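You operate a simulated robot arm through the tools that you are given. There is no shell and no other tool. Be economical: measure what you need, move in short steps, check, and stop when the job is done.

You run a simulated two-armed robot. Do the job below in one go: nothing can be reset, and whatever is moved stays where it is left.

Task
Take the green checked cloth from the door end of the long worktop and hang it over the oven door handle.

Only the result counts: the job must be done as asked and must still hold three seconds after the hand-in. Knocking over, shifting, dropping, spilling or breaking anything else fails it. Flat cloth is picked up by pressing the open fingertips on it (5 to 10 N) and closing them slowly along it; thin cloth reads only 2 to 8 mm in the jaws.

Robot
Two 7-joint arms with two-finger parallel grippers on one trunk, on a base that drives. Base frame: it is fixed to the floor where the robot stands at the start and does not move with it; the origin is under the middle of the robot, x ahead of it, y to its left, z up; the surface under the hand at the start is at about z = 910. Units: mm, rad, N and s.
The left shoulder is at the start at [50, 168, 1182], the right one opposite. With the tool pointing down near the work surface each hand reaches from about 220 to 660 mm from the robot's upright axis, wherever it stands, measured 20 degrees to its own side. Places, roughly: green checked cloth [600, 200, 900]. Payload 1.57 kg a hand.
Tool frame (each hand has its own): the origin (TCP) lies between the finger pads and is the grasp point; the fingertips stand 30 mm ahead of it; z points along the fingers, y is the line along which they close. Largest opening 80 mm; finger width 17, thickness 12; the body of the gripper, 40 by 82 mm, starts 80 mm behind the TCP.
Orientation is that of the tool frame in the base frame, as [roll, pitch, yaw] about the fixed x, y, z axes, in that order (R = Rz(yaw) Ry(pitch) Rx(roll)). With the fingers straight down and closing along the base's y, the tool's x points along the base's -x, its y along +y and its z along -z.

Tools
- The arms move only by the tool arm_command. It takes "left_deltas", "right_deltas" or both (then of equal length, played together; a hand with none holds still); each is a list of rows, each a list of 7 numbers: the shift along the tool's x, y, z in m, then the turn, a rotation vector about the tool's x, y, z in rad, then the finger opening in m, from 0 to 0.08. In form: [[dx, dy, dz, rx, ry, rz, claw], ...]. A call has 1 to 20 rows; each row is the pose to reach, as a shift and turn from the pose commanded when the call began, along the tool's axes at that moment. Rows are played at 5 a second. More than 50 mm and 0.15 rad between two rows, or a gripper value outside its range, and nothing of the call is played. A pose out of reach is approached as far as the arm can. The call stops where the force on the tool passes 40 N (or 10 N more than at its start, if that is more) or the arm is blocked; 0.2 s more then pass. Each finger travels about 45 mm/s and halts on what it meets, pressing with about 30 N; the grip force reading is that of the motor and also rises with nothing between the fingers. The clock runs only during rows and for 0.2 s after the last one: add rows that repeat a pose to give the fingers time. It gives the time, the measured TCP pose, the force on the tool (base axes), the opening and the grip force at its end, in the units of the frame above (readings bear some noise), with the torque about the TCP (base axes, N m) and any sound that the robot's microphone picked up.
- Cameras (640 x 400 px; columns grow to the right, rows downward): "scene" is now at [127.9, 17.4, 1402.3]; the picture's right is [0.28, -0.96, 0.00], its down [-0.53, -0.16, -0.83] and it looks along [0.80, 0.24, -0.56] (base axes); focal length 279 px, centre (320, 200). "left" rides on the left gripper at [72, 7, -122] in its tool frame; the picture's right is [-0.09, 1.00, 0.00], its down [-0.84, -0.08, -0.54] and it looks along [-0.54, -0.05, 0.84] (tool axes); focal length 238 px, centre (320, 200). "right" rides on the right gripper at [72, -7, -122] in its tool frame; the picture's right is [0.09, 1.00, 0.00], its down [-0.84, 0.08, -0.54] and it looks along [-0.54, 0.05, 0.84] (tool axes); focal length 238 px, centre (320, 200). There is no depth. A picture from a camera that has moved, and an enlarged one, comes with that camera's place and axes in the base frame and with its lens. The place of the scene camera against the robot may be out by one fixed shift of up to 18 mm in any direction.
- snapshot(camera): a new picture of that camera. No time passes.
- move_column(by): slides the trunk up (or, below 0, down) by that many mm; the arms and the scene camera ride with it, the base frame stays. It gives what a move gives, with no picture.
- roll_base(legs): drives the robot by 1 to 6 legs, each [ahead, left, turn to the left] in mm, mm and rad, along the robot's own axes; the way and the turn of a leg run together, so that a leg with both is an arc; at most 1500 mm and 3.142 rad a leg. The arms and the cameras ride along, it lands a little off, and it stops where it bumps. It gives what a move gives.
- aim_head(pan, tilt): turns the head with the scene camera to pan (to the left, within 1.396 rad either way) and tilt (down, from -0.506 to 1.204), counted from straight ahead of the robot. It gives what a move gives.
- close_up(camera, box): a new picture of the part [left, top, right, bottom] of that camera's present view, enlarged. No time passes.
- sign_off(): hands the job in; it is judged then, once.

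Work in short steps. Places have to be worked out from the pictures, the camera data and where the tool is seen: move nearer, look again, correct. Check each grasp and each placing, and mend what went wrong. You have 120 turns and 100 pictures in all, those below and enlarged ones among them. Open the grippers and draw the arms clear of the work before you hand the job in, unless the task says otherwise; then end with one line.

The tools are called after "Emit:" as a command line: name --argument value ..., lists and objects as JSON in quotes. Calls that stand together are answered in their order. arm_command: Moves the arms, as the interface text tells. Its arguments: {"type":"object","properties":{"left_deltas":{"type":"array","items":{"type":"array","items":{"type":"number"}}},"right_deltas":{"type":"array","items":{"type":"array","items":{"type":"number"}}}},"required":[]} The other tools are called the same way: move_column (by) slides the trunk up or down; roll_base (legs) drives the base; aim_head (pan, tilt) turns the head that bears the scene camera; snapshot (camera) takes a picture; close_up (camera, box) takes an enlarged picture of a part of a camera's view; sign_off () hands the job in.

At the start:

```text
time_s: 0.0
left_ee_pos: [415.3, 389.5, 1150.4]
left_tool_rot: [-3.141, 0.001, -3.141]
left_ft_force: [-0.2, -0.5, 0.3]
left_moment: [0.0, -0.02, -0.02]
left_gripper_width: 80.1
left_grip_force: 0.1
right_ee_pos: [409.3, -35.1, 1100.1]
right_tool_rot: [-3.139, 0.001, -3.141]
right_ft_force: [0.0, 0.2, 0.8]
right_moment: [-0.03, 0.02, 0.0]
right_gripper_width: 80.0
right_grip_force: 0.1
trunk travel left (down, up): [-350.0, 93.0]
robot x, y, heading: [-0.3, -1.1, -0.001]
head pan, tilt: [0.288, 0.59]
```

scene: 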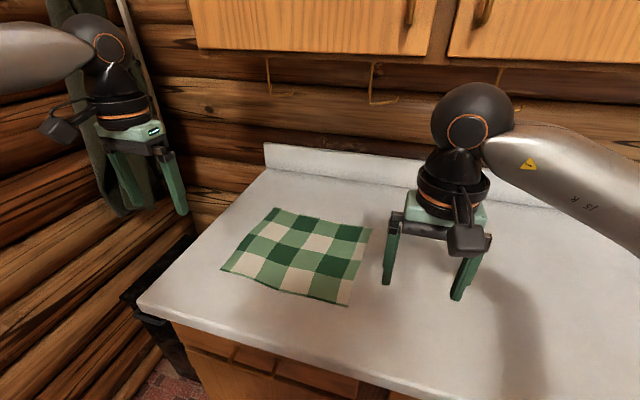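
right: 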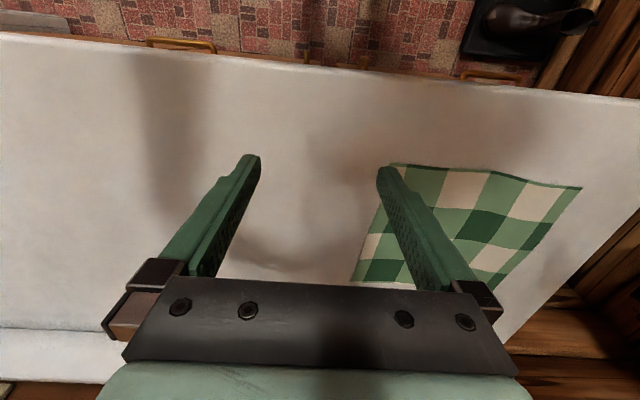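
left: 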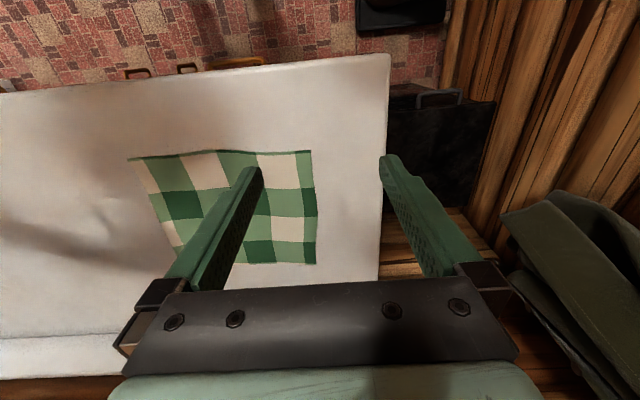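

The cloth lies on the worktop ahead; I have not seen the oven yet. I look around with the head to find it.

Emit:
aim_head --pan -1.2 --tilt 0.5

Emit:
snapshot --camera "scene"

Emit:
aim_head --pan 1.39 --tilt 0.5

Emit:
snapshot --camera "scene"

```text
time_s: 1.6
left_ee_pos: [414.7, 390.1, 1151.0]
left_tool_rot: [3.141, 0.0, -3.141]
left_ft_force: [0.5, 0.1, 1.5]
left_moment: [0.03, 0.02, -0.02]
left_gripper_width: 80.0
left_grip_force: 0.1
right_ee_pos: [408.9, -35.6, 1102.0]
right_tool_rot: [-3.141, -0.001, 3.142]
right_ft_force: [-1.2, 0.9, 0.8]
right_moment: [-0.03, -0.02, 0.01]
right_gripper_width: 80.0
right_grip_force: 0.1
trunk travel left (down, up): [-350.0, 93.0]
robot x, y, heading: [0.1, -0.4, -0.006]
head pan, tilt: [-1.201, 0.499]
```

```text
96 pictures are left
camera scene: at [75.8, -92.7, 1410.5], right [-0.93, -0.36, 0.0], down [-0.17, 0.45, -0.88], along [0.32, -0.82, -0.48], focal length 279 px, centre (320, 200)
```

scene: 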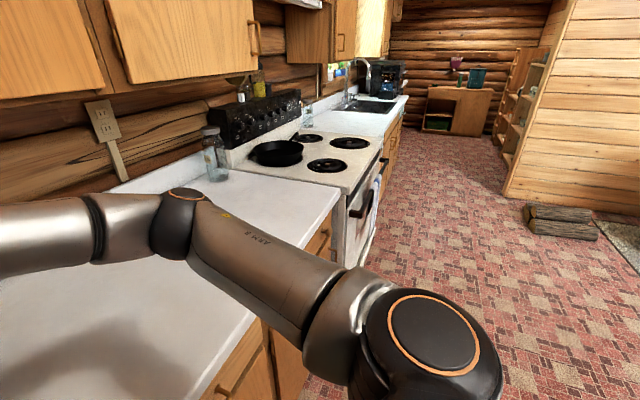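

```text
time_s: 3.9
left_ee_pos: [414.7, 389.6, 1150.8]
left_tool_rot: [-3.141, 0.0, -3.141]
left_ft_force: [0.8, -0.2, 0.1]
left_moment: [0.02, -0.04, 0.01]
left_gripper_width: 79.9
left_grip_force: 0.1
right_ee_pos: [408.5, -35.5, 1101.4]
right_tool_rot: [-3.14, 0.0, -3.141]
right_ft_force: [-0.6, 0.1, -0.9]
right_moment: [-0.03, 0.0, 0.0]
right_gripper_width: 79.9
right_grip_force: 0.1
trunk travel left (down, up): [-350.0, 93.0]
robot x, y, heading: [2.6, 2.4, -0.0]
head pan, tilt: [1.389, 0.499]
```

```text
95 pictures are left
camera scene: at [59.4, 81.6, 1410.5], right [0.98, -0.18, 0.0], down [-0.09, -0.47, -0.88], along [0.16, 0.86, -0.48], focal length 279 px, centre (320, 200)
```

scene: 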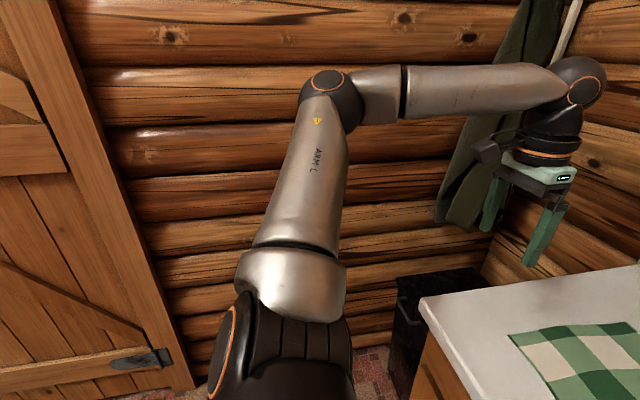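

The stove stands along the counter to the right. I take a closer look at its door and handle before choosing how to grasp the cloth.

Emit:
aim_head --pan -1.2 --tilt 0.5

Emit:
close_up --camera "scene" --box '[300, 100, 460, 280]'

```text
time_s: 6.2
left_ee_pos: [413.5, 390.1, 1151.0]
left_tool_rot: [-3.141, -0.002, 3.141]
left_ft_force: [-0.6, 0.1, -0.7]
left_moment: [0.03, 0.0, -0.04]
left_gripper_width: 80.1
left_grip_force: 0.1
right_ee_pos: [409.0, -34.2, 1101.2]
right_tool_rot: [-3.139, 0.0, 3.141]
right_ft_force: [0.1, -0.1, 0.6]
right_moment: [0.01, 0.03, 0.0]
right_gripper_width: 79.9
right_grip_force: 0.0
trunk travel left (down, up): [-350.0, 93.0]
robot x, y, heading: [-3.5, -2.7, -0.001]
head pan, tilt: [-1.201, 0.499]
```

```text
2.22 times, centred on (380, 190) of scene
camera zoom: at [75.8, -92.7, 1410.5], right [-0.93, -0.36, 0.0], down [-0.17, 0.45, -0.88], along [0.32, -0.82, -0.48], focal length 619 px, centre (187, 222)
```

zoom: 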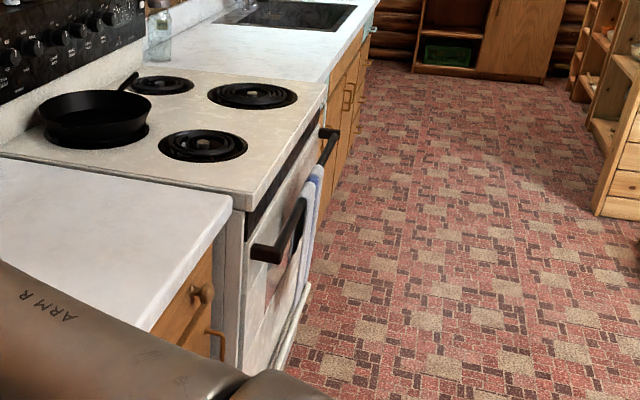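

The bar of the handle runs along y at about x≈300, z≈810, y≈-1065 to -1730; a blue-white towel already hangs on it beyond y≈-1400, so the left ~300 mm are free for us. I will grip the near edge of the cloth with both hands; first I bring the left hand inward and shift the base left so that both hands reach it.

Emit:
arm_command --left_deltas '[[0, -0.04, 0, 0, 0, 0, 0.08], [0, -0.08, 0, 0, 0, 0, 0.08], [0, -0.1, 0, 0, 0, 0, 0.08]]'

Emit:
roll_base --legs '[[0, 130, 0]]'

Emit:
aim_head --pan 0.1 --tilt 0.75

Emit:
snapshot --camera "scene"

Emit:
snapshot --camera "left"

Emit:
snapshot --camera "right"

```text
time_s: 7.0
left_ee_pos: [414.1, 289.8, 1152.0]
left_tool_rot: [3.141, 0.001, -3.141]
left_ft_force: [0.6, -0.4, -0.1]
left_moment: [0.0, 0.03, -0.01]
left_gripper_width: 79.9
left_grip_force: 0.0
right_ee_pos: [409.4, -36.4, 1100.7]
right_tool_rot: [-3.141, 0.0, 3.141]
right_ft_force: [-0.7, 0.3, 0.3]
right_moment: [-0.01, 0.03, 0.0]
right_gripper_width: 80.0
right_grip_force: 0.0
trunk travel left (down, up): [-350.0, 93.0]
robot x, y, heading: [-1.1, 1.8, 0.006]
head pan, tilt: [-1.201, 0.499]
```

```text
time_s: 8.8
left_ee_pos: [417.7, 417.0, 1150.6]
left_tool_rot: [3.141, 0.001, 3.135]
left_ft_force: [0.4, 0.8, 0.0]
left_moment: [0.03, -0.04, -0.02]
left_gripper_width: 79.8
left_grip_force: 0.0
right_ee_pos: [408.9, 91.8, 1100.7]
right_tool_rot: [-3.14, -0.001, 3.134]
right_ft_force: [-0.4, 0.7, -0.6]
right_moment: [-0.03, 0.0, 0.01]
right_gripper_width: 80.0
right_grip_force: 0.0
trunk travel left (down, up): [-350.0, 93.0]
robot x, y, heading: [-3.1, 128.3, -0.007]
head pan, tilt: [-1.201, 0.499]
```

```text
time_s: 10.3
left_ee_pos: [417.3, 416.2, 1151.6]
left_tool_rot: [-3.139, 0.0, 3.136]
left_ft_force: [-0.2, 0.9, -0.3]
left_moment: [-0.01, -0.02, -0.03]
left_gripper_width: 80.4
left_grip_force: 0.1
right_ee_pos: [407.8, 91.8, 1099.9]
right_tool_rot: [-3.139, 0.0, 3.134]
right_ft_force: [0.6, -0.1, 0.1]
right_moment: [0.0, 0.01, -0.05]
right_gripper_width: 79.9
right_grip_force: 0.0
trunk travel left (down, up): [-350.0, 93.0]
robot x, y, heading: [0.1, 127.1, -0.003]
head pan, tilt: [0.099, 0.75]
```

```text
93 pictures are left
camera scene: at [125.8, 129.1, 1388.5], right [0.09, -1.0, 0.0], down [-0.68, -0.06, -0.73], along [0.73, 0.07, -0.68], focal length 279 px, centre (320, 200)
```

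scene: 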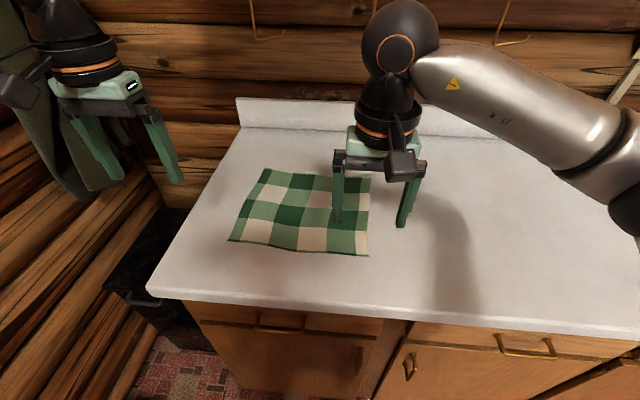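

```text
92 pictures are left
camera left: at [345.5, 423.3, 1273.8], right [0.1, 1.0, 0.0], down [0.84, -0.08, 0.54], along [0.54, -0.05, -0.84], focal length 238 px, centre (320, 200)
```

left: 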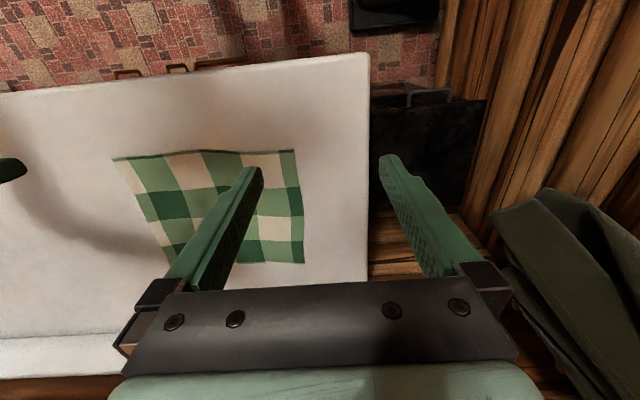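

```text
91 pictures are left
camera right: at [337.3, 85.7, 1223.1], right [-0.09, 1.0, 0.0], down [0.84, 0.07, 0.54], along [0.54, 0.05, -0.84], focal length 238 px, centre (320, 200)
```

right: 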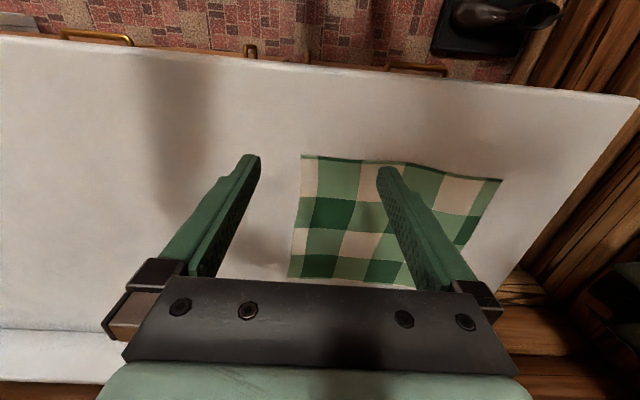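

The near corners of the cloth work out at about (467,69) and (483,374). I bring the hands above the near edge, right over (485,105) and left over (497,335), at z 970.

Emit:
arm_command --left_deltas '[[-0.02, -0.02, 0.03, 0, 0, 0, 0.05], [-0.036, -0.036, 0.07, 0, 0, 0, 0.05], [-0.052, -0.052, 0.11, 0, 0, 0, 0.05], [-0.068, -0.068, 0.146, 0, 0, 0, 0.05], [-0.08, -0.081, 0.181, 0, 0, 0, 0.05], [-0.08, -0.081, 0.181, 0, 0, 0, 0.05]]' --right_deltas '[[-0.02, 0.003, 0.03, 0, 0, 0, 0.05], [-0.036, 0.006, 0.06, 0, 0, 0, 0.05], [-0.052, 0.009, 0.09, 0, 0, 0, 0.05], [-0.068, 0.012, 0.11, 0, 0, 0, 0.05], [-0.077, 0.013, 0.13, 0, 0, 0, 0.05], [-0.077, 0.013, 0.13, 0, 0, 0, 0.05]]'

Emit:
snapshot --camera "left"

Emit:
snapshot --camera "right"

```text
time_s: 11.7
left_ee_pos: [497.7, 331.9, 972.1]
left_tool_rot: [3.141, 0.001, 3.137]
left_ft_force: [-0.6, -0.4, -0.9]
left_moment: [-0.03, 0.01, -0.02]
left_gripper_width: 50.1
left_grip_force: 0.0
right_ee_pos: [488.7, 102.0, 973.2]
right_tool_rot: [-3.14, -0.001, 3.136]
right_ft_force: [-0.8, 0.0, 0.4]
right_moment: [-0.04, 0.01, 0.0]
right_gripper_width: 50.0
right_grip_force: 0.0
trunk travel left (down, up): [-350.0, 93.0]
robot x, y, heading: [0.6, 132.2, -0.005]
head pan, tilt: [0.099, 0.75]
```

```text
90 pictures are left
camera left: at [424.7, 339.6, 1093.1], right [0.1, 1.0, 0.0], down [0.84, -0.08, 0.54], along [0.54, -0.05, -0.84], focal length 238 px, centre (320, 200)
```

left: 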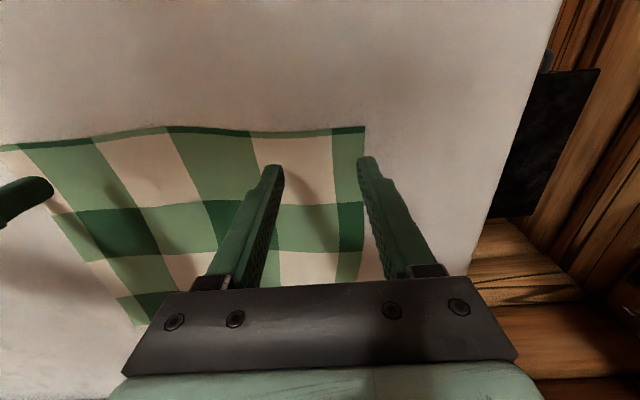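

```text
89 pictures are left
camera right: at [416.3, 97.1, 1095.1], right [-0.09, 1.0, 0.0], down [0.84, 0.07, 0.54], along [0.54, 0.05, -0.84], focal length 238 px, centre (320, 200)
```

right: 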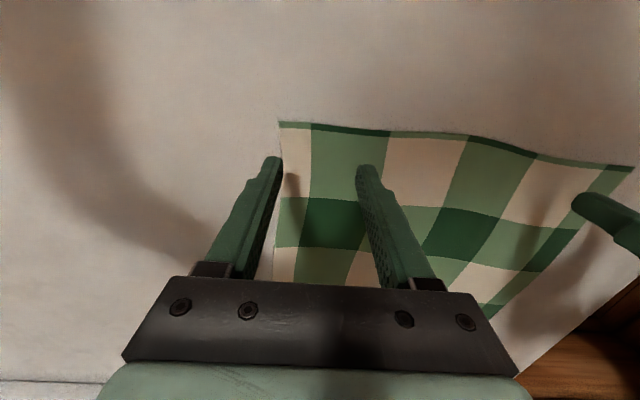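

Both finger pairs stand over the cloth just inside the near edge. I lower them gently in small steps until the force shows contact.

Emit:
arm_command --left_deltas '[[0, -0.003, 0.015, 0, 0, 0, 0.05], [0, -0.003, 0.024, 0, 0, 0, 0.05], [0, -0.003, 0.028, 0, 0, 0, 0.05], [0, -0.003, 0.03, 0, 0, 0, 0.05]]' --right_deltas '[[0, 0.004, 0.015, 0, 0, 0, 0.05], [0, 0.004, 0.024, 0, 0, 0, 0.05], [0, 0.004, 0.028, 0, 0, 0, 0.05], [0, 0.004, 0.03, 0, 0, 0, 0.05]]'

```text
time_s: 12.7
left_ee_pos: [489.7, 338.2, 947.6]
left_tool_rot: [-3.142, 0.001, 3.133]
left_ft_force: [0.0, -1.0, 0.7]
left_moment: [0.02, -0.02, 0.0]
left_gripper_width: 50.2
left_grip_force: 0.0
left hand out of reach, approached as far as the arm can: row 1, 2, 3, 4
right_ee_pos: [487.1, 108.4, 940.8]
right_tool_rot: [3.141, -0.002, 3.134]
right_ft_force: [0.1, 0.7, 0.2]
right_moment: [-0.02, 0.02, -0.04]
right_gripper_width: 50.0
right_grip_force: 0.1
trunk travel left (down, up): [-350.0, 93.0]
robot x, y, heading: [-0.1, 127.9, -0.011]
head pan, tilt: [0.099, 0.75]
```

The left hand is at its reach limit. I raise both hands and lower the trunk to get more reach.

Emit:
arm_command --left_deltas '[[0, 0, -0.04, 0, 0, 0, 0.05], [0, 0, -0.08, 0, 0, 0, 0.05], [0, 0, -0.12, 0, 0, 0, 0.05]]' --right_deltas '[[0, 0, -0.04, 0, 0, 0, 0.05], [0, 0, -0.08, 0, 0, 0, 0.05], [0, 0, -0.12, 0, 0, 0, 0.05]]'

Emit:
move_column --by -90

```text
time_s: 13.5
left_ee_pos: [488.1, 337.8, 1070.5]
left_tool_rot: [3.141, 0.001, 3.135]
left_ft_force: [-0.4, -0.7, 0.7]
left_moment: [0.01, -0.01, -0.01]
left_gripper_width: 50.2
left_grip_force: 0.0
right_ee_pos: [482.1, 105.8, 1064.5]
right_tool_rot: [-3.141, -0.001, 3.136]
right_ft_force: [-0.1, 0.6, -0.7]
right_moment: [0.01, -0.01, 0.03]
right_gripper_width: 50.0
right_grip_force: 0.0
trunk travel left (down, up): [-350.0, 93.0]
robot x, y, heading: [0.5, 131.6, -0.005]
head pan, tilt: [0.099, 0.75]
```

```text
time_s: 14.8
left_ee_pos: [488.9, 337.3, 979.7]
left_tool_rot: [3.141, 0.0, 3.134]
left_ft_force: [0.5, 0.7, -0.2]
left_moment: [-0.01, -0.03, -0.01]
left_gripper_width: 50.2
left_grip_force: 0.0
right_ee_pos: [483.8, 105.4, 973.1]
right_tool_rot: [3.141, 0.0, 3.135]
right_ft_force: [-0.9, 0.4, -0.2]
right_moment: [-0.02, 0.02, 0.0]
right_gripper_width: 49.8
right_grip_force: 0.0
trunk travel left (down, up): [-260.0, 183.0]
robot x, y, heading: [0.2, 133.2, -0.009]
head pan, tilt: [0.099, 0.75]
```

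With the trunk lower I descend again, left moved about 10 mm deeper over the cloth.

Emit:
arm_command --left_deltas '[[-0.008, -0.001, 0.015, 0, 0, 0, 0.05], [-0.01, -0.002, 0.028, 0, 0, 0, 0.05], [-0.01, -0.002, 0.036, 0, 0, 0, 0.05], [-0.01, -0.002, 0.04, 0, 0, 0, 0.05]]' --right_deltas '[[-0.004, 0, 0.015, 0, 0, 0, 0.05], [-0.004, 0, 0.025, 0, 0, 0, 0.05], [-0.004, 0, 0.032, 0, 0, 0, 0.05], [-0.004, 0, 0.034, 0, 0, 0, 0.05]]'

```text
time_s: 15.8
left_ee_pos: [496.2, 334.3, 941.0]
left_tool_rot: [3.141, 0.003, 3.137]
left_ft_force: [0.3, 0.7, 4.6]
left_moment: [0.12, 0.02, -0.03]
left_gripper_width: 50.1
left_grip_force: 0.1
right_ee_pos: [488.6, 107.3, 940.6]
right_tool_rot: [3.139, 0.005, 3.138]
right_ft_force: [-0.3, -0.2, 17.0]
right_moment: [-0.44, 0.1, -0.01]
right_gripper_width: 49.8
right_grip_force: 0.1
trunk travel left (down, up): [-260.0, 183.0]
robot x, y, heading: [-1.9, 131.9, -0.002]
head pan, tilt: [0.099, 0.75]
```

Both touch: left 4.6 N, right 17 N. I trim the right up and the left down slightly to land within 5–10 N.

Emit:
arm_command --left_deltas '[[0, 0, 0.001, 0, 0, 0, 0.05], [0, 0, 0.001, 0, 0, 0, 0.05]]' --right_deltas '[[0, 0, -0.0025, 0, 0, 0, 0.05], [0, 0, -0.0025, 0, 0, 0, 0.05]]'

```text
time_s: 16.4
left_ee_pos: [497.5, 334.3, 941.7]
left_tool_rot: [3.142, 0.004, 3.135]
left_ft_force: [-3.1, 1.9, 17.3]
left_moment: [0.31, 0.11, 0.01]
left_gripper_width: 50.3
left_grip_force: 0.2
right_ee_pos: [486.7, 106.1, 941.0]
right_tool_rot: [-3.138, 0.002, 3.136]
right_ft_force: [0.1, 0.7, 3.9]
right_moment: [0.0, 0.01, 0.02]
right_gripper_width: 49.9
right_grip_force: 0.1
trunk travel left (down, up): [-260.0, 183.0]
robot x, y, heading: [0.4, 125.6, -0.009]
head pan, tilt: [0.099, 0.75]
```

Left is now 17 N, right 4 N. I trim to mid-range, then close both slowly while shifting each hand inward so the inner fingers stay put.

Emit:
arm_command --left_deltas '[[0, 0, -0.001, 0, 0, 0, 0.05], [0, 0, -0.001, 0, 0, 0, 0.05], [0, -0.002, -0.001, 0, 0, 0, 0.046], [0, -0.004, -0.001, 0, 0, 0, 0.042], [0, -0.006, -0.001, 0, 0, 0, 0.038], [0, -0.008, -0.001, 0, 0, 0, 0.034], [0, -0.01, -0.001, 0, 0, 0, 0.03], [0, -0.012, -0.001, 0, 0, 0, 0.026], [0, -0.014, -0.001, 0, 0, 0, 0.022], [0, -0.016, -0.001, 0, 0, 0, 0.018], [0, -0.018, -0.001, 0, 0, 0, 0.014], [0, -0.02, -0.001, 0, 0, 0, 0.01], [0, -0.022, -0.001, 0, 0, 0, 0.006], [0, -0.024, -0.001, 0, 0, 0, 0.002], [0, -0.025, -0.001, 0, 0, 0, 0], [0, -0.025, -0.001, 0, 0, 0, 0], [0, -0.025, -0.001, 0, 0, 0, 0]]' --right_deltas '[[0, 0, 0.0005, 0, 0, 0, 0.05], [0, 0, 0.0005, 0, 0, 0, 0.05], [0, 0.002, 0.0005, 0, 0, 0, 0.046], [0, 0.004, 0.0005, 0, 0, 0, 0.042], [0, 0.006, 0.0005, 0, 0, 0, 0.038], [0, 0.008, 0.0005, 0, 0, 0, 0.034], [0, 0.01, 0.0005, 0, 0, 0, 0.03], [0, 0.012, 0.0005, 0, 0, 0, 0.026], [0, 0.014, 0.0005, 0, 0, 0, 0.022], [0, 0.016, 0.0005, 0, 0, 0, 0.018], [0, 0.018, 0.0005, 0, 0, 0, 0.014], [0, 0.02, 0.0005, 0, 0, 0, 0.01], [0, 0.022, 0.0005, 0, 0, 0, 0.006], [0, 0.024, 0.0005, 0, 0, 0, 0.002], [0, 0.025, 0.0005, 0, 0, 0, 0], [0, 0.025, 0.0005, 0, 0, 0, 0], [0, 0.025, 0.0005, 0, 0, 0, 0]]'

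Emit:
snapshot --camera "left"

Emit:
snapshot --camera "right"

```text
time_s: 20.0
left_ee_pos: [497.8, 311.6, 939.9]
left_tool_rot: [3.141, 0.003, 3.135]
left_ft_force: [0.9, 1.6, 17.9]
left_moment: [0.07, -0.03, -0.01]
left_gripper_width: 2.4
left_grip_force: 23.4
right_ee_pos: [487.5, 131.6, 942.0]
right_tool_rot: [-3.141, 0.002, 3.134]
right_ft_force: [-0.3, -0.4, 2.4]
right_moment: [-0.04, 0.03, 0.01]
right_gripper_width: 2.1
right_grip_force: 24.0
trunk travel left (down, up): [-260.0, 183.0]
robot x, y, heading: [-0.4, 132.1, -0.005]
head pan, tilt: [0.099, 0.75]
```

```text
88 pictures are left
camera left: at [424.7, 318.5, 1062.4], right [0.1, 1.0, 0.0], down [0.83, -0.08, 0.55], along [0.54, -0.05, -0.84], focal length 238 px, centre (320, 200)
```

left: 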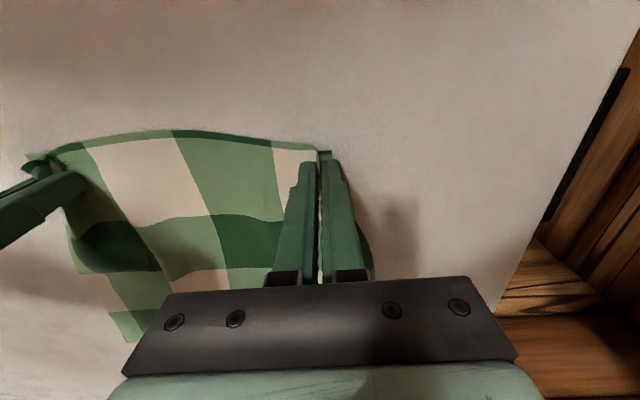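

```text
87 pictures are left
camera right: at [415.4, 125.3, 1063.9], right [-0.09, 1.0, 0.0], down [0.84, 0.07, 0.54], along [0.54, 0.05, -0.84], focal length 238 px, centre (320, 200)
```

right: 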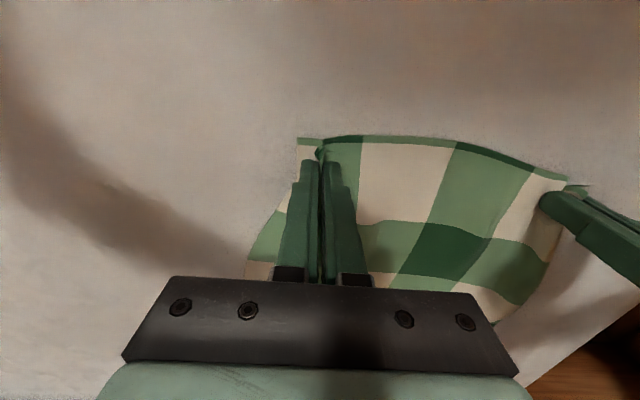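

Both hands have a fold (2.4 and 2.1 mm in the jaws). I lift slowly and check.

Emit:
arm_command --left_deltas '[[0, 0, -0.01, 0, 0, 0, 0], [0, 0, -0.03, 0, 0, 0, 0], [0, 0, -0.05, 0, 0, 0, 0], [0, 0, -0.07, 0, 0, 0, 0], [0, 0, -0.09, 0, 0, 0, 0], [0, 0, -0.11, 0, 0, 0, 0], [0, 0, -0.13, 0, 0, 0, 0]]' --right_deltas '[[0, 0, -0.01, 0, 0, 0, 0], [0, 0, -0.03, 0, 0, 0, 0], [0, 0, -0.05, 0, 0, 0, 0], [0, 0, -0.07, 0, 0, 0, 0], [0, 0, -0.09, 0, 0, 0, 0], [0, 0, -0.11, 0, 0, 0, 0], [0, 0, -0.13, 0, 0, 0, 0]]'

Emit:
snapshot --camera "scene"

```text
time_s: 21.6
left_ee_pos: [489.1, 320.3, 1064.5]
left_tool_rot: [3.14, -0.001, 3.137]
left_ft_force: [-0.2, -0.2, 0.5]
left_moment: [-0.02, 0.0, -0.02]
left_gripper_width: 2.0
left_grip_force: 23.7
left hand out of reach, approached as far as the arm can: row 5, 6, 7
right_ee_pos: [486.7, 132.5, 1070.3]
right_tool_rot: [-3.14, 0.0, 3.137]
right_ft_force: [-1.0, -0.2, 1.1]
right_moment: [0.0, 0.02, 0.02]
right_gripper_width: 2.1
right_grip_force: 23.7
trunk travel left (down, up): [-260.0, 183.0]
robot x, y, heading: [2.4, 129.4, -0.008]
head pan, tilt: [0.099, 0.75]
```

```text
86 pictures are left
camera scene: at [125.5, 129.2, 1298.5], right [0.09, -1.0, 0.0], down [-0.68, -0.06, -0.73], along [0.73, 0.07, -0.68], focal length 279 px, centre (320, 200)
```

scene: 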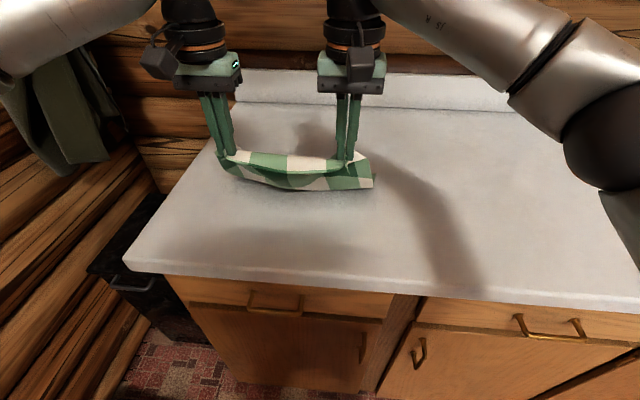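

The cloth hangs from both hands. I raise the trunk so it clears the worktop, then back away and drive right towards the stove, stopping in front of it to look.

Emit:
move_column --by 180

Emit:
roll_base --legs '[[-330, 0, 0]]'

Emit:
snapshot --camera "scene"

```text
time_s: 23.6
left_ee_pos: [489.2, 321.2, 1244.8]
left_tool_rot: [3.141, 0.0, 3.135]
left_ft_force: [0.2, -0.1, 0.0]
left_moment: [0.01, -0.02, 0.0]
left_gripper_width: 2.1
left_grip_force: 23.9
right_ee_pos: [487.3, 133.3, 1250.6]
right_tool_rot: [-3.139, 0.001, 3.135]
right_ft_force: [-0.3, -0.3, -0.1]
right_moment: [-0.01, 0.02, 0.0]
right_gripper_width: 1.9
right_grip_force: 23.6
trunk travel left (down, up): [-440.0, 3.0]
robot x, y, heading: [-3.0, 132.0, -0.008]
head pan, tilt: [0.099, 0.75]
```

```text
time_s: 25.8
left_ee_pos: [157.1, 322.5, 1244.9]
left_tool_rot: [3.14, 0.001, 3.128]
left_ft_force: [-0.8, -0.9, 0.3]
left_moment: [-0.01, -0.02, 0.02]
left_gripper_width: 2.2
left_grip_force: 23.9
right_ee_pos: [152.7, 130.8, 1250.7]
right_tool_rot: [-3.14, -0.001, 3.129]
right_ft_force: [-1.0, 0.7, 0.4]
right_moment: [-0.01, 0.0, -0.01]
right_gripper_width: 1.8
right_grip_force: 23.6
trunk travel left (down, up): [-440.0, 3.0]
robot x, y, heading: [-333.4, 132.3, -0.017]
head pan, tilt: [0.099, 0.75]
```

```text
85 pictures are left
camera scene: at [-209.0, 131.6, 1478.6], right [0.09, -1.0, 0.0], down [-0.68, -0.06, -0.73], along [0.73, 0.06, -0.68], focal length 279 px, centre (320, 200)
```

scene: 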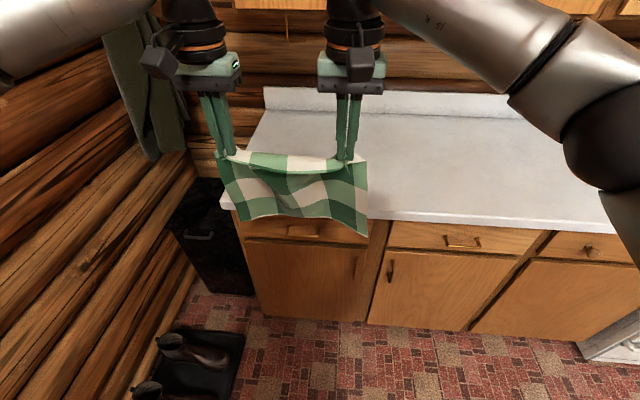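

The cloth hangs cleanly from both hands. Now I straighten the heading and drive right to the front of the stove.

Emit:
roll_base --legs '[[0, 0, 0.014], [0, -1380, 0]]'

Emit:
aim_head --pan -0.2 --tilt 0.85

Emit:
snapshot --camera "scene"

```text
time_s: 38.3
left_ee_pos: [147.5, -1052.8, 1244.2]
left_tool_rot: [-3.141, -0.001, 3.128]
left_ft_force: [0.3, -1.3, 0.0]
left_moment: [-0.01, -0.03, 0.0]
left_gripper_width: 1.8
left_grip_force: 23.7
right_ee_pos: [144.6, -1242.2, 1250.5]
right_tool_rot: [-3.141, 0.001, 3.128]
right_ft_force: [-0.4, 0.3, 0.2]
right_moment: [0.02, 0.0, 0.01]
right_gripper_width: 2.1
right_grip_force: 23.9
trunk travel left (down, up): [-440.0, 3.0]
robot x, y, heading: [-344.7, -1240.4, -0.019]
head pan, tilt: [0.099, 0.75]
```

```text
time_s: 39.1
left_ee_pos: [148.2, -1052.6, 1244.4]
left_tool_rot: [3.141, 0.0, 3.126]
left_ft_force: [0.2, -0.9, 0.0]
left_moment: [0.01, 0.0, 0.0]
left_gripper_width: 2.2
left_grip_force: 23.6
right_ee_pos: [144.3, -1242.2, 1250.6]
right_tool_rot: [3.141, 0.001, 3.127]
right_ft_force: [0.0, 0.4, -0.5]
right_moment: [-0.02, -0.02, 0.01]
right_gripper_width: 1.9
right_grip_force: 23.0
trunk travel left (down, up): [-440.0, 3.0]
robot x, y, heading: [-343.8, -1243.7, -0.013]
head pan, tilt: [-0.201, 0.85]
```

```text
84 pictures are left
camera scene: at [-223.5, -1265.7, 1470.5], right [-0.21, -0.98, 0.0], down [-0.73, 0.16, -0.66], along [0.65, -0.14, -0.75], focal length 279 px, centre (320, 200)
```

scene: 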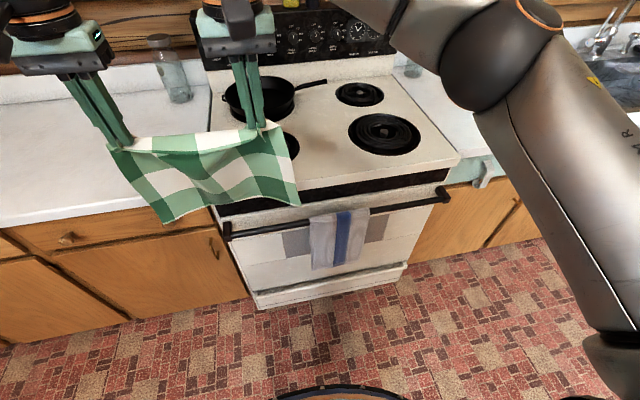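

The existing towel hangs near the middle of the bar; right of it about 290 mm of bar are free (y≈-1475 to -1770), more than on the left. I move right so the cloth faces that stretch and look closely at the bar.

Emit:
roll_base --legs '[[0, 0, 0.015], [0, -470, 0]]'

Emit:
aim_head --pan 0.3 --tilt 0.85

Emit:
snapshot --camera "scene"

Emit:
snapshot --camera "right"

```text
time_s: 44.1
left_ee_pos: [146.2, -1508.9, 1244.6]
left_tool_rot: [-3.14, 0.0, -3.129]
left_ft_force: [-0.4, 0.2, 0.0]
left_moment: [-0.05, 0.07, 0.01]
left_gripper_width: 2.3
left_grip_force: 24.0
right_ee_pos: [147.8, -1699.0, 1249.5]
right_tool_rot: [-3.141, -0.001, -3.131]
right_ft_force: [-1.1, 0.5, -0.6]
right_moment: [0.01, -0.04, -0.02]
right_gripper_width: 2.0
right_grip_force: 23.2
trunk travel left (down, up): [-440.0, 3.0]
robot x, y, heading: [-341.2, -1710.3, 0.013]
head pan, tilt: [-0.201, 0.85]
```

```text
time_s: 45.0
left_ee_pos: [146.3, -1509.5, 1244.8]
left_tool_rot: [3.142, -0.001, -3.127]
left_ft_force: [0.1, -0.2, 0.1]
left_moment: [-0.03, -0.01, 0.02]
left_gripper_width: 2.2
left_grip_force: 23.8
right_ee_pos: [147.6, -1698.8, 1249.9]
right_tool_rot: [3.141, 0.001, -3.128]
right_ft_force: [0.1, 0.2, -0.5]
right_moment: [0.01, 0.0, 0.03]
right_gripper_width: 1.7
right_grip_force: 23.5
trunk travel left (down, up): [-440.0, 3.0]
robot x, y, heading: [-340.5, -1711.0, 0.01]
head pan, tilt: [0.3, 0.85]
```

```text
83 pictures are left
camera scene: at [-222.4, -1693.5, 1470.5], right [0.31, -0.95, 0.0], down [-0.72, -0.23, -0.66], along [0.63, 0.2, -0.75], focal length 279 px, centre (320, 200)
```

scene: 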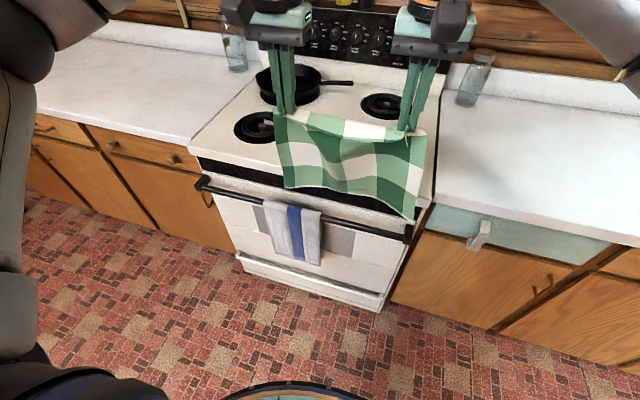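

```text
82 pictures are left
camera right: at [75.0, -1705.9, 1372.6], right [-0.1, 0.99, 0.0], down [0.84, 0.09, 0.54], along [0.54, 0.06, -0.84], focal length 238 px, centre (320, 200)
```

right: 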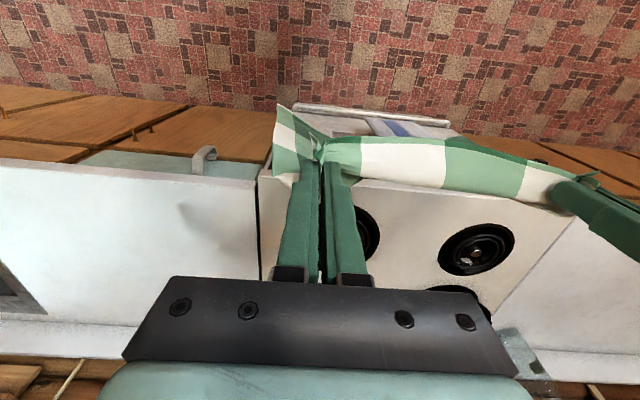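

By triangulation the bar is near x≈287, z≈794, from y≈-1102 to -1790. I take close-ups to calibrate the camera against the fingertips and to see the gap behind the bar.

Emit:
close_up --camera "scene" --box '[260, 80, 440, 192]'

Emit:
close_up --camera "scene" --box '[180, 140, 430, 290]'

```text
3.56 times, centred on (350, 136) of scene
camera zoom: at [-222.4, -1693.5, 1470.5], right [0.31, -0.95, 0.0], down [-0.72, -0.23, -0.66], along [0.63, 0.2, -0.75], focal length 990 px, centre (213, 428)
```

zoom: 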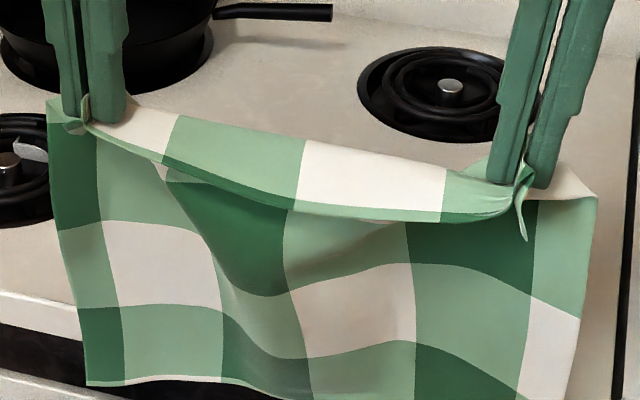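

```text
2.56 times, centred on (305, 215) of scene
camera zoom: at [-222.4, -1693.5, 1470.5], right [0.31, -0.95, 0.0], down [-0.72, -0.23, -0.66], along [0.63, 0.2, -0.75], focal length 713 px, centre (358, 162)
```

zoom: 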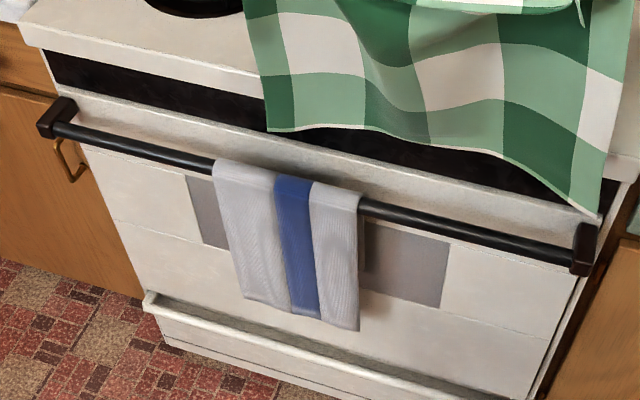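

The fingertips show the camera is only ~10 mm off; bar ≈ x 285, z 787; towel covers y -1345…-1527, so -1535…-1765 is free. I bring the hands closer together (left -1580, right -1710), then lower the trunk with the cloth still in front of the bar.

Emit:
arm_command --left_deltas '[[0, -0.015, 0, 0, 0, 0, 0], [0, -0.03, 0, 0, 0, 0, 0], [0, -0.045, 0, 0, 0, 0, 0], [0, -0.06, 0, 0, 0, 0, 0], [0, -0.071, 0, 0, 0, 0, 0]]' --right_deltas '[[0, -0.002, 0, 0, 0, 0, 0], [0, -0.004, 0.0, 0, 0, 0, 0], [0, -0.006, 0.001, 0, 0, 0, 0], [0, -0.008, 0.003, 0, 0, 0, 0], [0, -0.011, 0.005, 0, 0, 0, 0]]'

Emit:
move_column --by -310

Emit:
aim_head --pan 0.15 --tilt 0.75

Emit:
snapshot --camera "scene"

```text
time_s: 46.2
left_ee_pos: [129.6, -1531.6, 1239.3]
left_tool_rot: [-3.141, 0.002, -3.13]
left_ft_force: [0.1, 0.0, 0.0]
left_moment: [-0.01, 0.0, -0.05]
left_gripper_width: 2.0
left_grip_force: 23.4
left hand out of reach, approached as far as the arm can: row 1, 2, 3, 4, 5
right_ee_pos: [147.9, -1711.5, 1245.5]
right_tool_rot: [-3.139, -0.001, -3.13]
right_ft_force: [-1.0, 0.9, 0.3]
right_moment: [0.01, -0.01, -0.03]
right_gripper_width: 2.1
right_grip_force: 23.5
trunk travel left (down, up): [-440.0, 3.0]
robot x, y, heading: [-337.5, -1704.1, 0.013]
head pan, tilt: [0.3, 0.85]
```

```text
time_s: 49.3
left_ee_pos: [129.3, -1531.9, 930.1]
left_tool_rot: [-3.14, 0.002, -3.129]
left_ft_force: [0.2, -0.3, 0.1]
left_moment: [0.05, 0.02, 0.0]
left_gripper_width: 2.2
left_grip_force: 23.5
right_ee_pos: [147.3, -1712.0, 935.7]
right_tool_rot: [-3.142, 0.0, -3.129]
right_ft_force: [0.0, 0.1, -0.7]
right_moment: [0.03, 0.01, 0.04]
right_gripper_width: 1.9
right_grip_force: 23.3
trunk travel left (down, up): [-130.0, 313.0]
robot x, y, heading: [-338.2, -1712.5, 0.011]
head pan, tilt: [0.3, 0.85]
```

```text
time_s: 50.0
left_ee_pos: [128.7, -1530.8, 930.1]
left_tool_rot: [-3.14, 0.003, -3.13]
left_ft_force: [0.4, -0.3, -0.1]
left_moment: [-0.01, 0.03, 0.01]
left_gripper_width: 2.1
left_grip_force: 23.7
right_ee_pos: [147.0, -1710.4, 935.8]
right_tool_rot: [-3.141, -0.001, -3.13]
right_ft_force: [-0.1, 0.6, 0.6]
right_moment: [-0.01, -0.01, 0.02]
right_gripper_width: 2.1
right_grip_force: 24.0
trunk travel left (down, up): [-130.0, 313.0]
robot x, y, heading: [-336.9, -1706.6, 0.013]
head pan, tilt: [0.15, 0.75]
```

```text
79 pictures are left
camera scene: at [-215.1, -1704.0, 1168.5], right [0.16, -0.99, 0.0], down [-0.67, -0.11, -0.73], along [0.72, 0.12, -0.68], focal length 279 px, centre (320, 200)
```

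scene: 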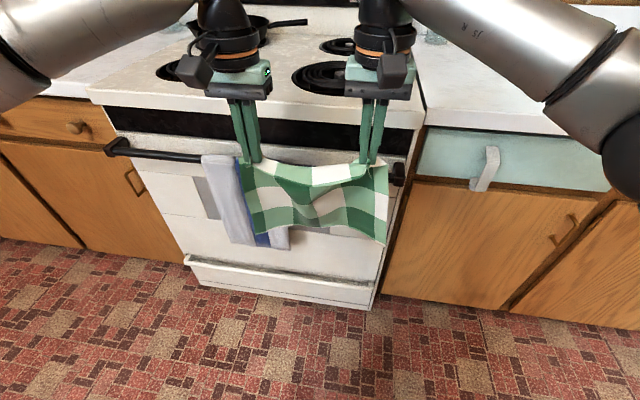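

The left hand is limited across the body at this distance. I pull both hands back towards the robot and bring them to y targets before moving the base forward.

Emit:
arm_command --left_deltas '[[0.02, 0, 0, 0, 0, 0, 0], [0.04, -0.005, 0, 0, 0, 0, 0], [0.06, -0.02, 0, 0, 0, 0, 0], [0.075, -0.035, 0, 0, 0, 0, 0], [0.082, -0.055, 0, 0, 0, 0, 0], [0.082, -0.075, 0, 0, 0, 0, 0], [0.082, -0.09, 0, 0, 0, 0, 0], [0.082, -0.09, 0, 0, 0, 0, 0]]' --right_deltas '[[0.025, 0, 0, 0, 0, 0, 0], [0.05, 0, 0.002, 0, 0, 0, 0], [0.075, -0.01, 0.005, 0, 0, 0, 0], [0.09, -0.02, 0.005, 0, 0, 0, 0], [0.1, -0.03, 0.005, 0, 0, 0, 0], [0.1, -0.04, 0.005, 0, 0, 0, 0], [0.1, -0.045, 0.005, 0, 0, 0, 0], [0.1, -0.045, 0.005, 0, 0, 0, 0]]'

```text
time_s: 51.8
left_ee_pos: [45.2, -1585.9, 930.5]
left_tool_rot: [-3.141, 0.002, -3.129]
left_ft_force: [-0.2, 0.2, -0.1]
left_moment: [0.01, -0.02, -0.01]
left_gripper_width: 2.2
left_grip_force: 22.9
left hand out of reach, approached as far as the arm can: row 6, 7, 8
right_ee_pos: [48.3, -1758.2, 931.5]
right_tool_rot: [-3.141, 0.001, -3.127]
right_ft_force: [-0.3, 0.3, -0.7]
right_moment: [-0.01, 0.0, -0.02]
right_gripper_width: 1.8
right_grip_force: 23.3
trunk travel left (down, up): [-130.0, 313.0]
robot x, y, heading: [-342.5, -1710.5, 0.011]
head pan, tilt: [0.15, 0.75]
```

Left is at -1586, as wanted; I set the right hand to about -1716 and drive 165 mm ahead, which puts the hands just in front of the bar.

Emit:
arm_command --right_deltas '[[0, 0.015, 0, 0, 0, 0, 0], [0, 0.03, 0, 0, 0, 0, 0], [0, 0.042, 0, 0, 0, 0, 0]]'

Emit:
roll_base --legs '[[165, 0, -0.01]]'

Emit:
snapshot --camera "scene"

Emit:
snapshot --camera "right"

Emit:
snapshot --camera "left"

```text
time_s: 52.6
left_ee_pos: [46.6, -1585.5, 930.4]
left_tool_rot: [-3.141, 0.002, -3.128]
left_ft_force: [0.0, -0.5, 0.1]
left_moment: [-0.01, 0.02, -0.04]
left_gripper_width: 2.3
left_grip_force: 23.1
right_ee_pos: [48.0, -1716.1, 930.4]
right_tool_rot: [-3.139, 0.0, -3.131]
right_ft_force: [0.5, -0.4, 0.6]
right_moment: [0.0, 0.02, -0.01]
right_gripper_width: 2.2
right_grip_force: 24.1
trunk travel left (down, up): [-130.0, 313.0]
robot x, y, heading: [-339.8, -1710.1, 0.013]
head pan, tilt: [0.15, 0.75]
```

```text
time_s: 54.0
left_ee_pos: [211.3, -1587.8, 930.9]
left_tool_rot: [-3.14, 0.002, -3.139]
left_ft_force: [-0.1, -0.4, 0.1]
left_moment: [-0.02, -0.01, -0.03]
left_gripper_width: 2.0
left_grip_force: 23.8
right_ee_pos: [214.0, -1718.7, 931.9]
right_tool_rot: [-3.141, 0.0, -3.141]
right_ft_force: [0.5, -0.6, -0.4]
right_moment: [0.04, 0.03, -0.01]
right_gripper_width: 2.2
right_grip_force: 23.2
trunk travel left (down, up): [-130.0, 313.0]
robot x, y, heading: [-171.7, -1709.7, -0.002]
head pan, tilt: [0.15, 0.75]
```

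```text
78 pictures are left
camera scene: at [-49.3, -1704.2, 1168.5], right [0.15, -0.99, 0.0], down [-0.67, -0.1, -0.73], along [0.72, 0.11, -0.68], focal length 279 px, centre (320, 200)
```

scene: 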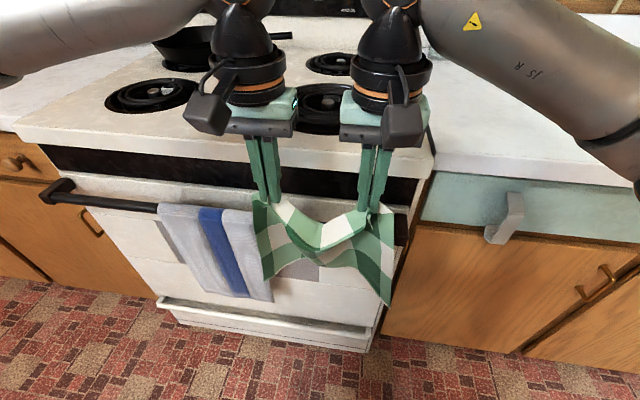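

```text
77 pictures are left
camera right: at [140.9, -1724.8, 1053.3], right [-0.09, 1.0, 0.0], down [0.84, 0.08, 0.54], along [0.54, 0.05, -0.84], focal length 238 px, centre (320, 200)
```

right: 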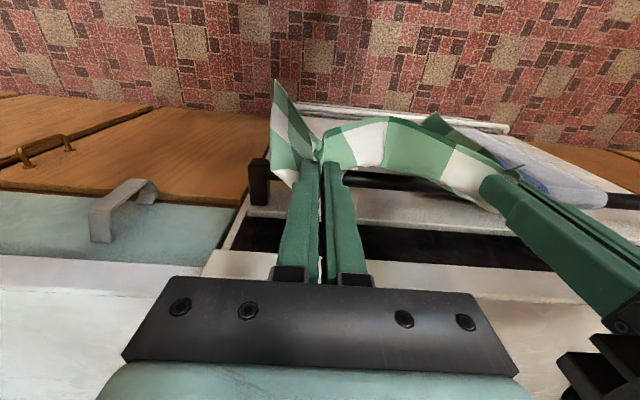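

```text
76 pictures are left
camera left: at [140.6, -1582.4, 1051.6], right [0.09, 1.0, 0.0], down [0.84, -0.07, 0.54], along [0.54, -0.05, -0.84], focal length 238 px, centre (320, 200)
```

left: 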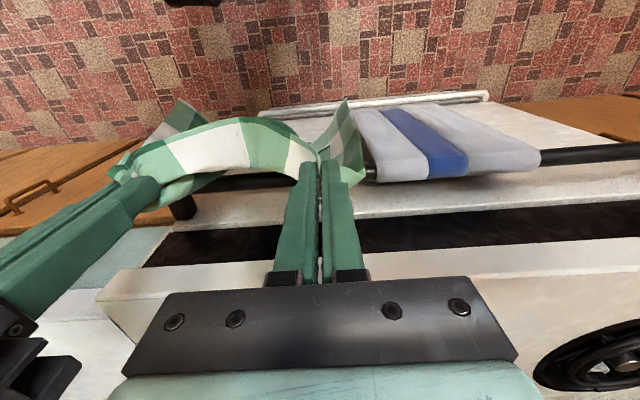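

Hand-camera geometry: bar at x≈275, z≈788, door face at x≈320, so the gap is about 35 mm, enough for vertical fingers. I tilt the hands by 0.1 rad (tips forward) and carry the edge over the bar at the present height, to TCP x≈303.

Emit:
arm_command --left_deltas '[[-0.015, 0, 0, 0, -0.03, 0, 0], [-0.03, 0, 0, 0, -0.06, 0, 0], [-0.045, 0, 0, 0, -0.1, 0, 0], [-0.06, 0, 0, 0, -0.1, 0, 0], [-0.075, 0, 0, 0, -0.1, 0, 0], [-0.09, 0, 0, 0, -0.1, 0, 0], [-0.09, 0, 0, 0, -0.1, 0, 0]]' --right_deltas '[[-0.015, 0, 0, 0, -0.03, 0, 0], [-0.03, 0, 0, 0, -0.06, 0, 0], [-0.045, 0, 0, 0, -0.1, 0, 0], [-0.06, 0, 0, 0, -0.1, 0, 0], [-0.075, 0, 0, 0, -0.1, 0, 0], [-0.088, 0, 0, 0, -0.1, 0, 0], [-0.088, 0, 0, 0, -0.1, 0, 0]]'

Emit:
snapshot --camera "right"

Emit:
snapshot --camera "left"

Emit:
snapshot --camera "scene"

```text
time_s: 55.6
left_ee_pos: [282.1, -1562.0, 932.7]
left_tool_rot: [-3.141, 0.103, -3.141]
left_ft_force: [-0.2, 0.2, 0.3]
left_moment: [-0.01, -0.02, -0.01]
left_gripper_width: 2.1
left_grip_force: 24.1
left hand out of reach, approached as far as the arm can: row 1, 2, 3, 4, 5, 6, 7
right_ee_pos: [300.0, -1716.0, 930.2]
right_tool_rot: [-3.139, 0.102, -3.141]
right_ft_force: [-0.1, -0.8, 0.5]
right_moment: [-0.02, 0.02, -0.03]
right_gripper_width: 1.9
right_grip_force: 23.7
trunk travel left (down, up): [-130.0, 313.0]
robot x, y, heading: [-173.3, -1708.5, 0.004]
head pan, tilt: [0.15, 0.75]
```

```text
75 pictures are left
camera right: at [216.3, -1723.3, 1044.8], right [-0.09, 1.0, -0.01], down [0.78, 0.08, 0.62], along [0.62, 0.05, -0.78], focal length 238 px, centre (320, 200)
```

right: 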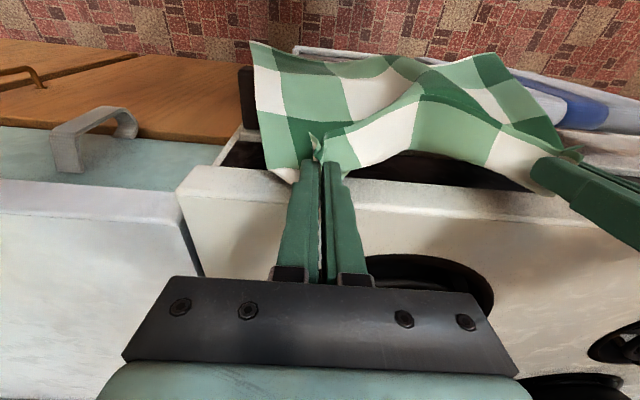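

```text
74 pictures are left
camera left: at [198.1, -1555.4, 1045.2], right [0.09, 1.0, 0.01], down [0.78, -0.07, 0.62], along [0.62, -0.05, -0.78], focal length 238 px, centre (320, 200)
```

left: 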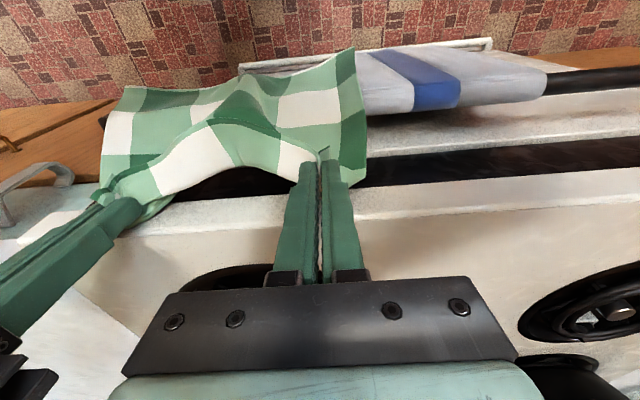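

```text
73 pictures are left
camera scene: at [-49.5, -1704.2, 1168.5], right [0.15, -0.99, 0.0], down [-0.67, -0.1, -0.73], along [0.72, 0.11, -0.68], focal length 279 px, centre (320, 200)
```

scene: 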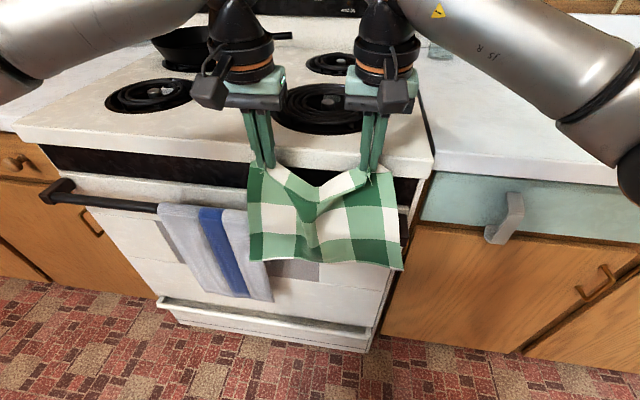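

The left hand is again at its limit (282, -1562). I pull both hands back 70 mm, drive the base 75 mm ahead and 20 mm right, and then redo the left hand's position.

Emit:
arm_command --left_deltas '[[0.02, 0, -0.002, 0, 0, 0, 0], [0.04, 0, -0.004, 0, 0, 0, 0], [0.06, 0, -0.006, 0, 0, 0, 0], [0.06, 0, -0.006, 0, 0, 0, 0]]' --right_deltas '[[0.025, 0, -0.002, 0, 0, 0, 0], [0.05, 0.005, -0.005, 0, 0, 0, 0], [0.078, 0.01, -0.008, 0, 0, 0, 0], [0.078, 0.015, -0.008, 0, 0, 0, 0]]'

Emit:
roll_base --legs '[[75, -20, 0]]'

```text
time_s: 56.6
left_ee_pos: [221.7, -1561.2, 932.0]
left_tool_rot: [-3.138, 0.099, -3.139]
left_ft_force: [0.8, -0.8, 0.2]
left_moment: [0.0, 0.03, 0.0]
left_gripper_width: 2.3
left_grip_force: 23.6
right_ee_pos: [220.2, -1702.9, 930.3]
right_tool_rot: [3.141, 0.099, -3.139]
right_ft_force: [-0.1, 0.8, -0.2]
right_moment: [-0.01, 0.01, -0.01]
right_gripper_width: 2.0
right_grip_force: 23.1
trunk travel left (down, up): [-130.0, 313.0]
robot x, y, heading: [-175.2, -1708.3, 0.004]
head pan, tilt: [0.15, 0.75]
```

```text
time_s: 57.7
left_ee_pos: [295.8, -1583.6, 933.2]
left_tool_rot: [-3.139, 0.104, 3.14]
left_ft_force: [0.3, 0.2, 0.1]
left_moment: [0.01, -0.01, 0.0]
left_gripper_width: 2.0
left_grip_force: 23.2
right_ee_pos: [293.7, -1722.7, 931.0]
right_tool_rot: [3.141, 0.098, 3.141]
right_ft_force: [0.0, 0.0, -0.3]
right_moment: [-0.01, 0.0, 0.02]
right_gripper_width: 1.9
right_grip_force: 23.3
trunk travel left (down, up): [-130.0, 313.0]
robot x, y, heading: [-99.8, -1726.0, -0.002]
head pan, tilt: [0.15, 0.75]
```

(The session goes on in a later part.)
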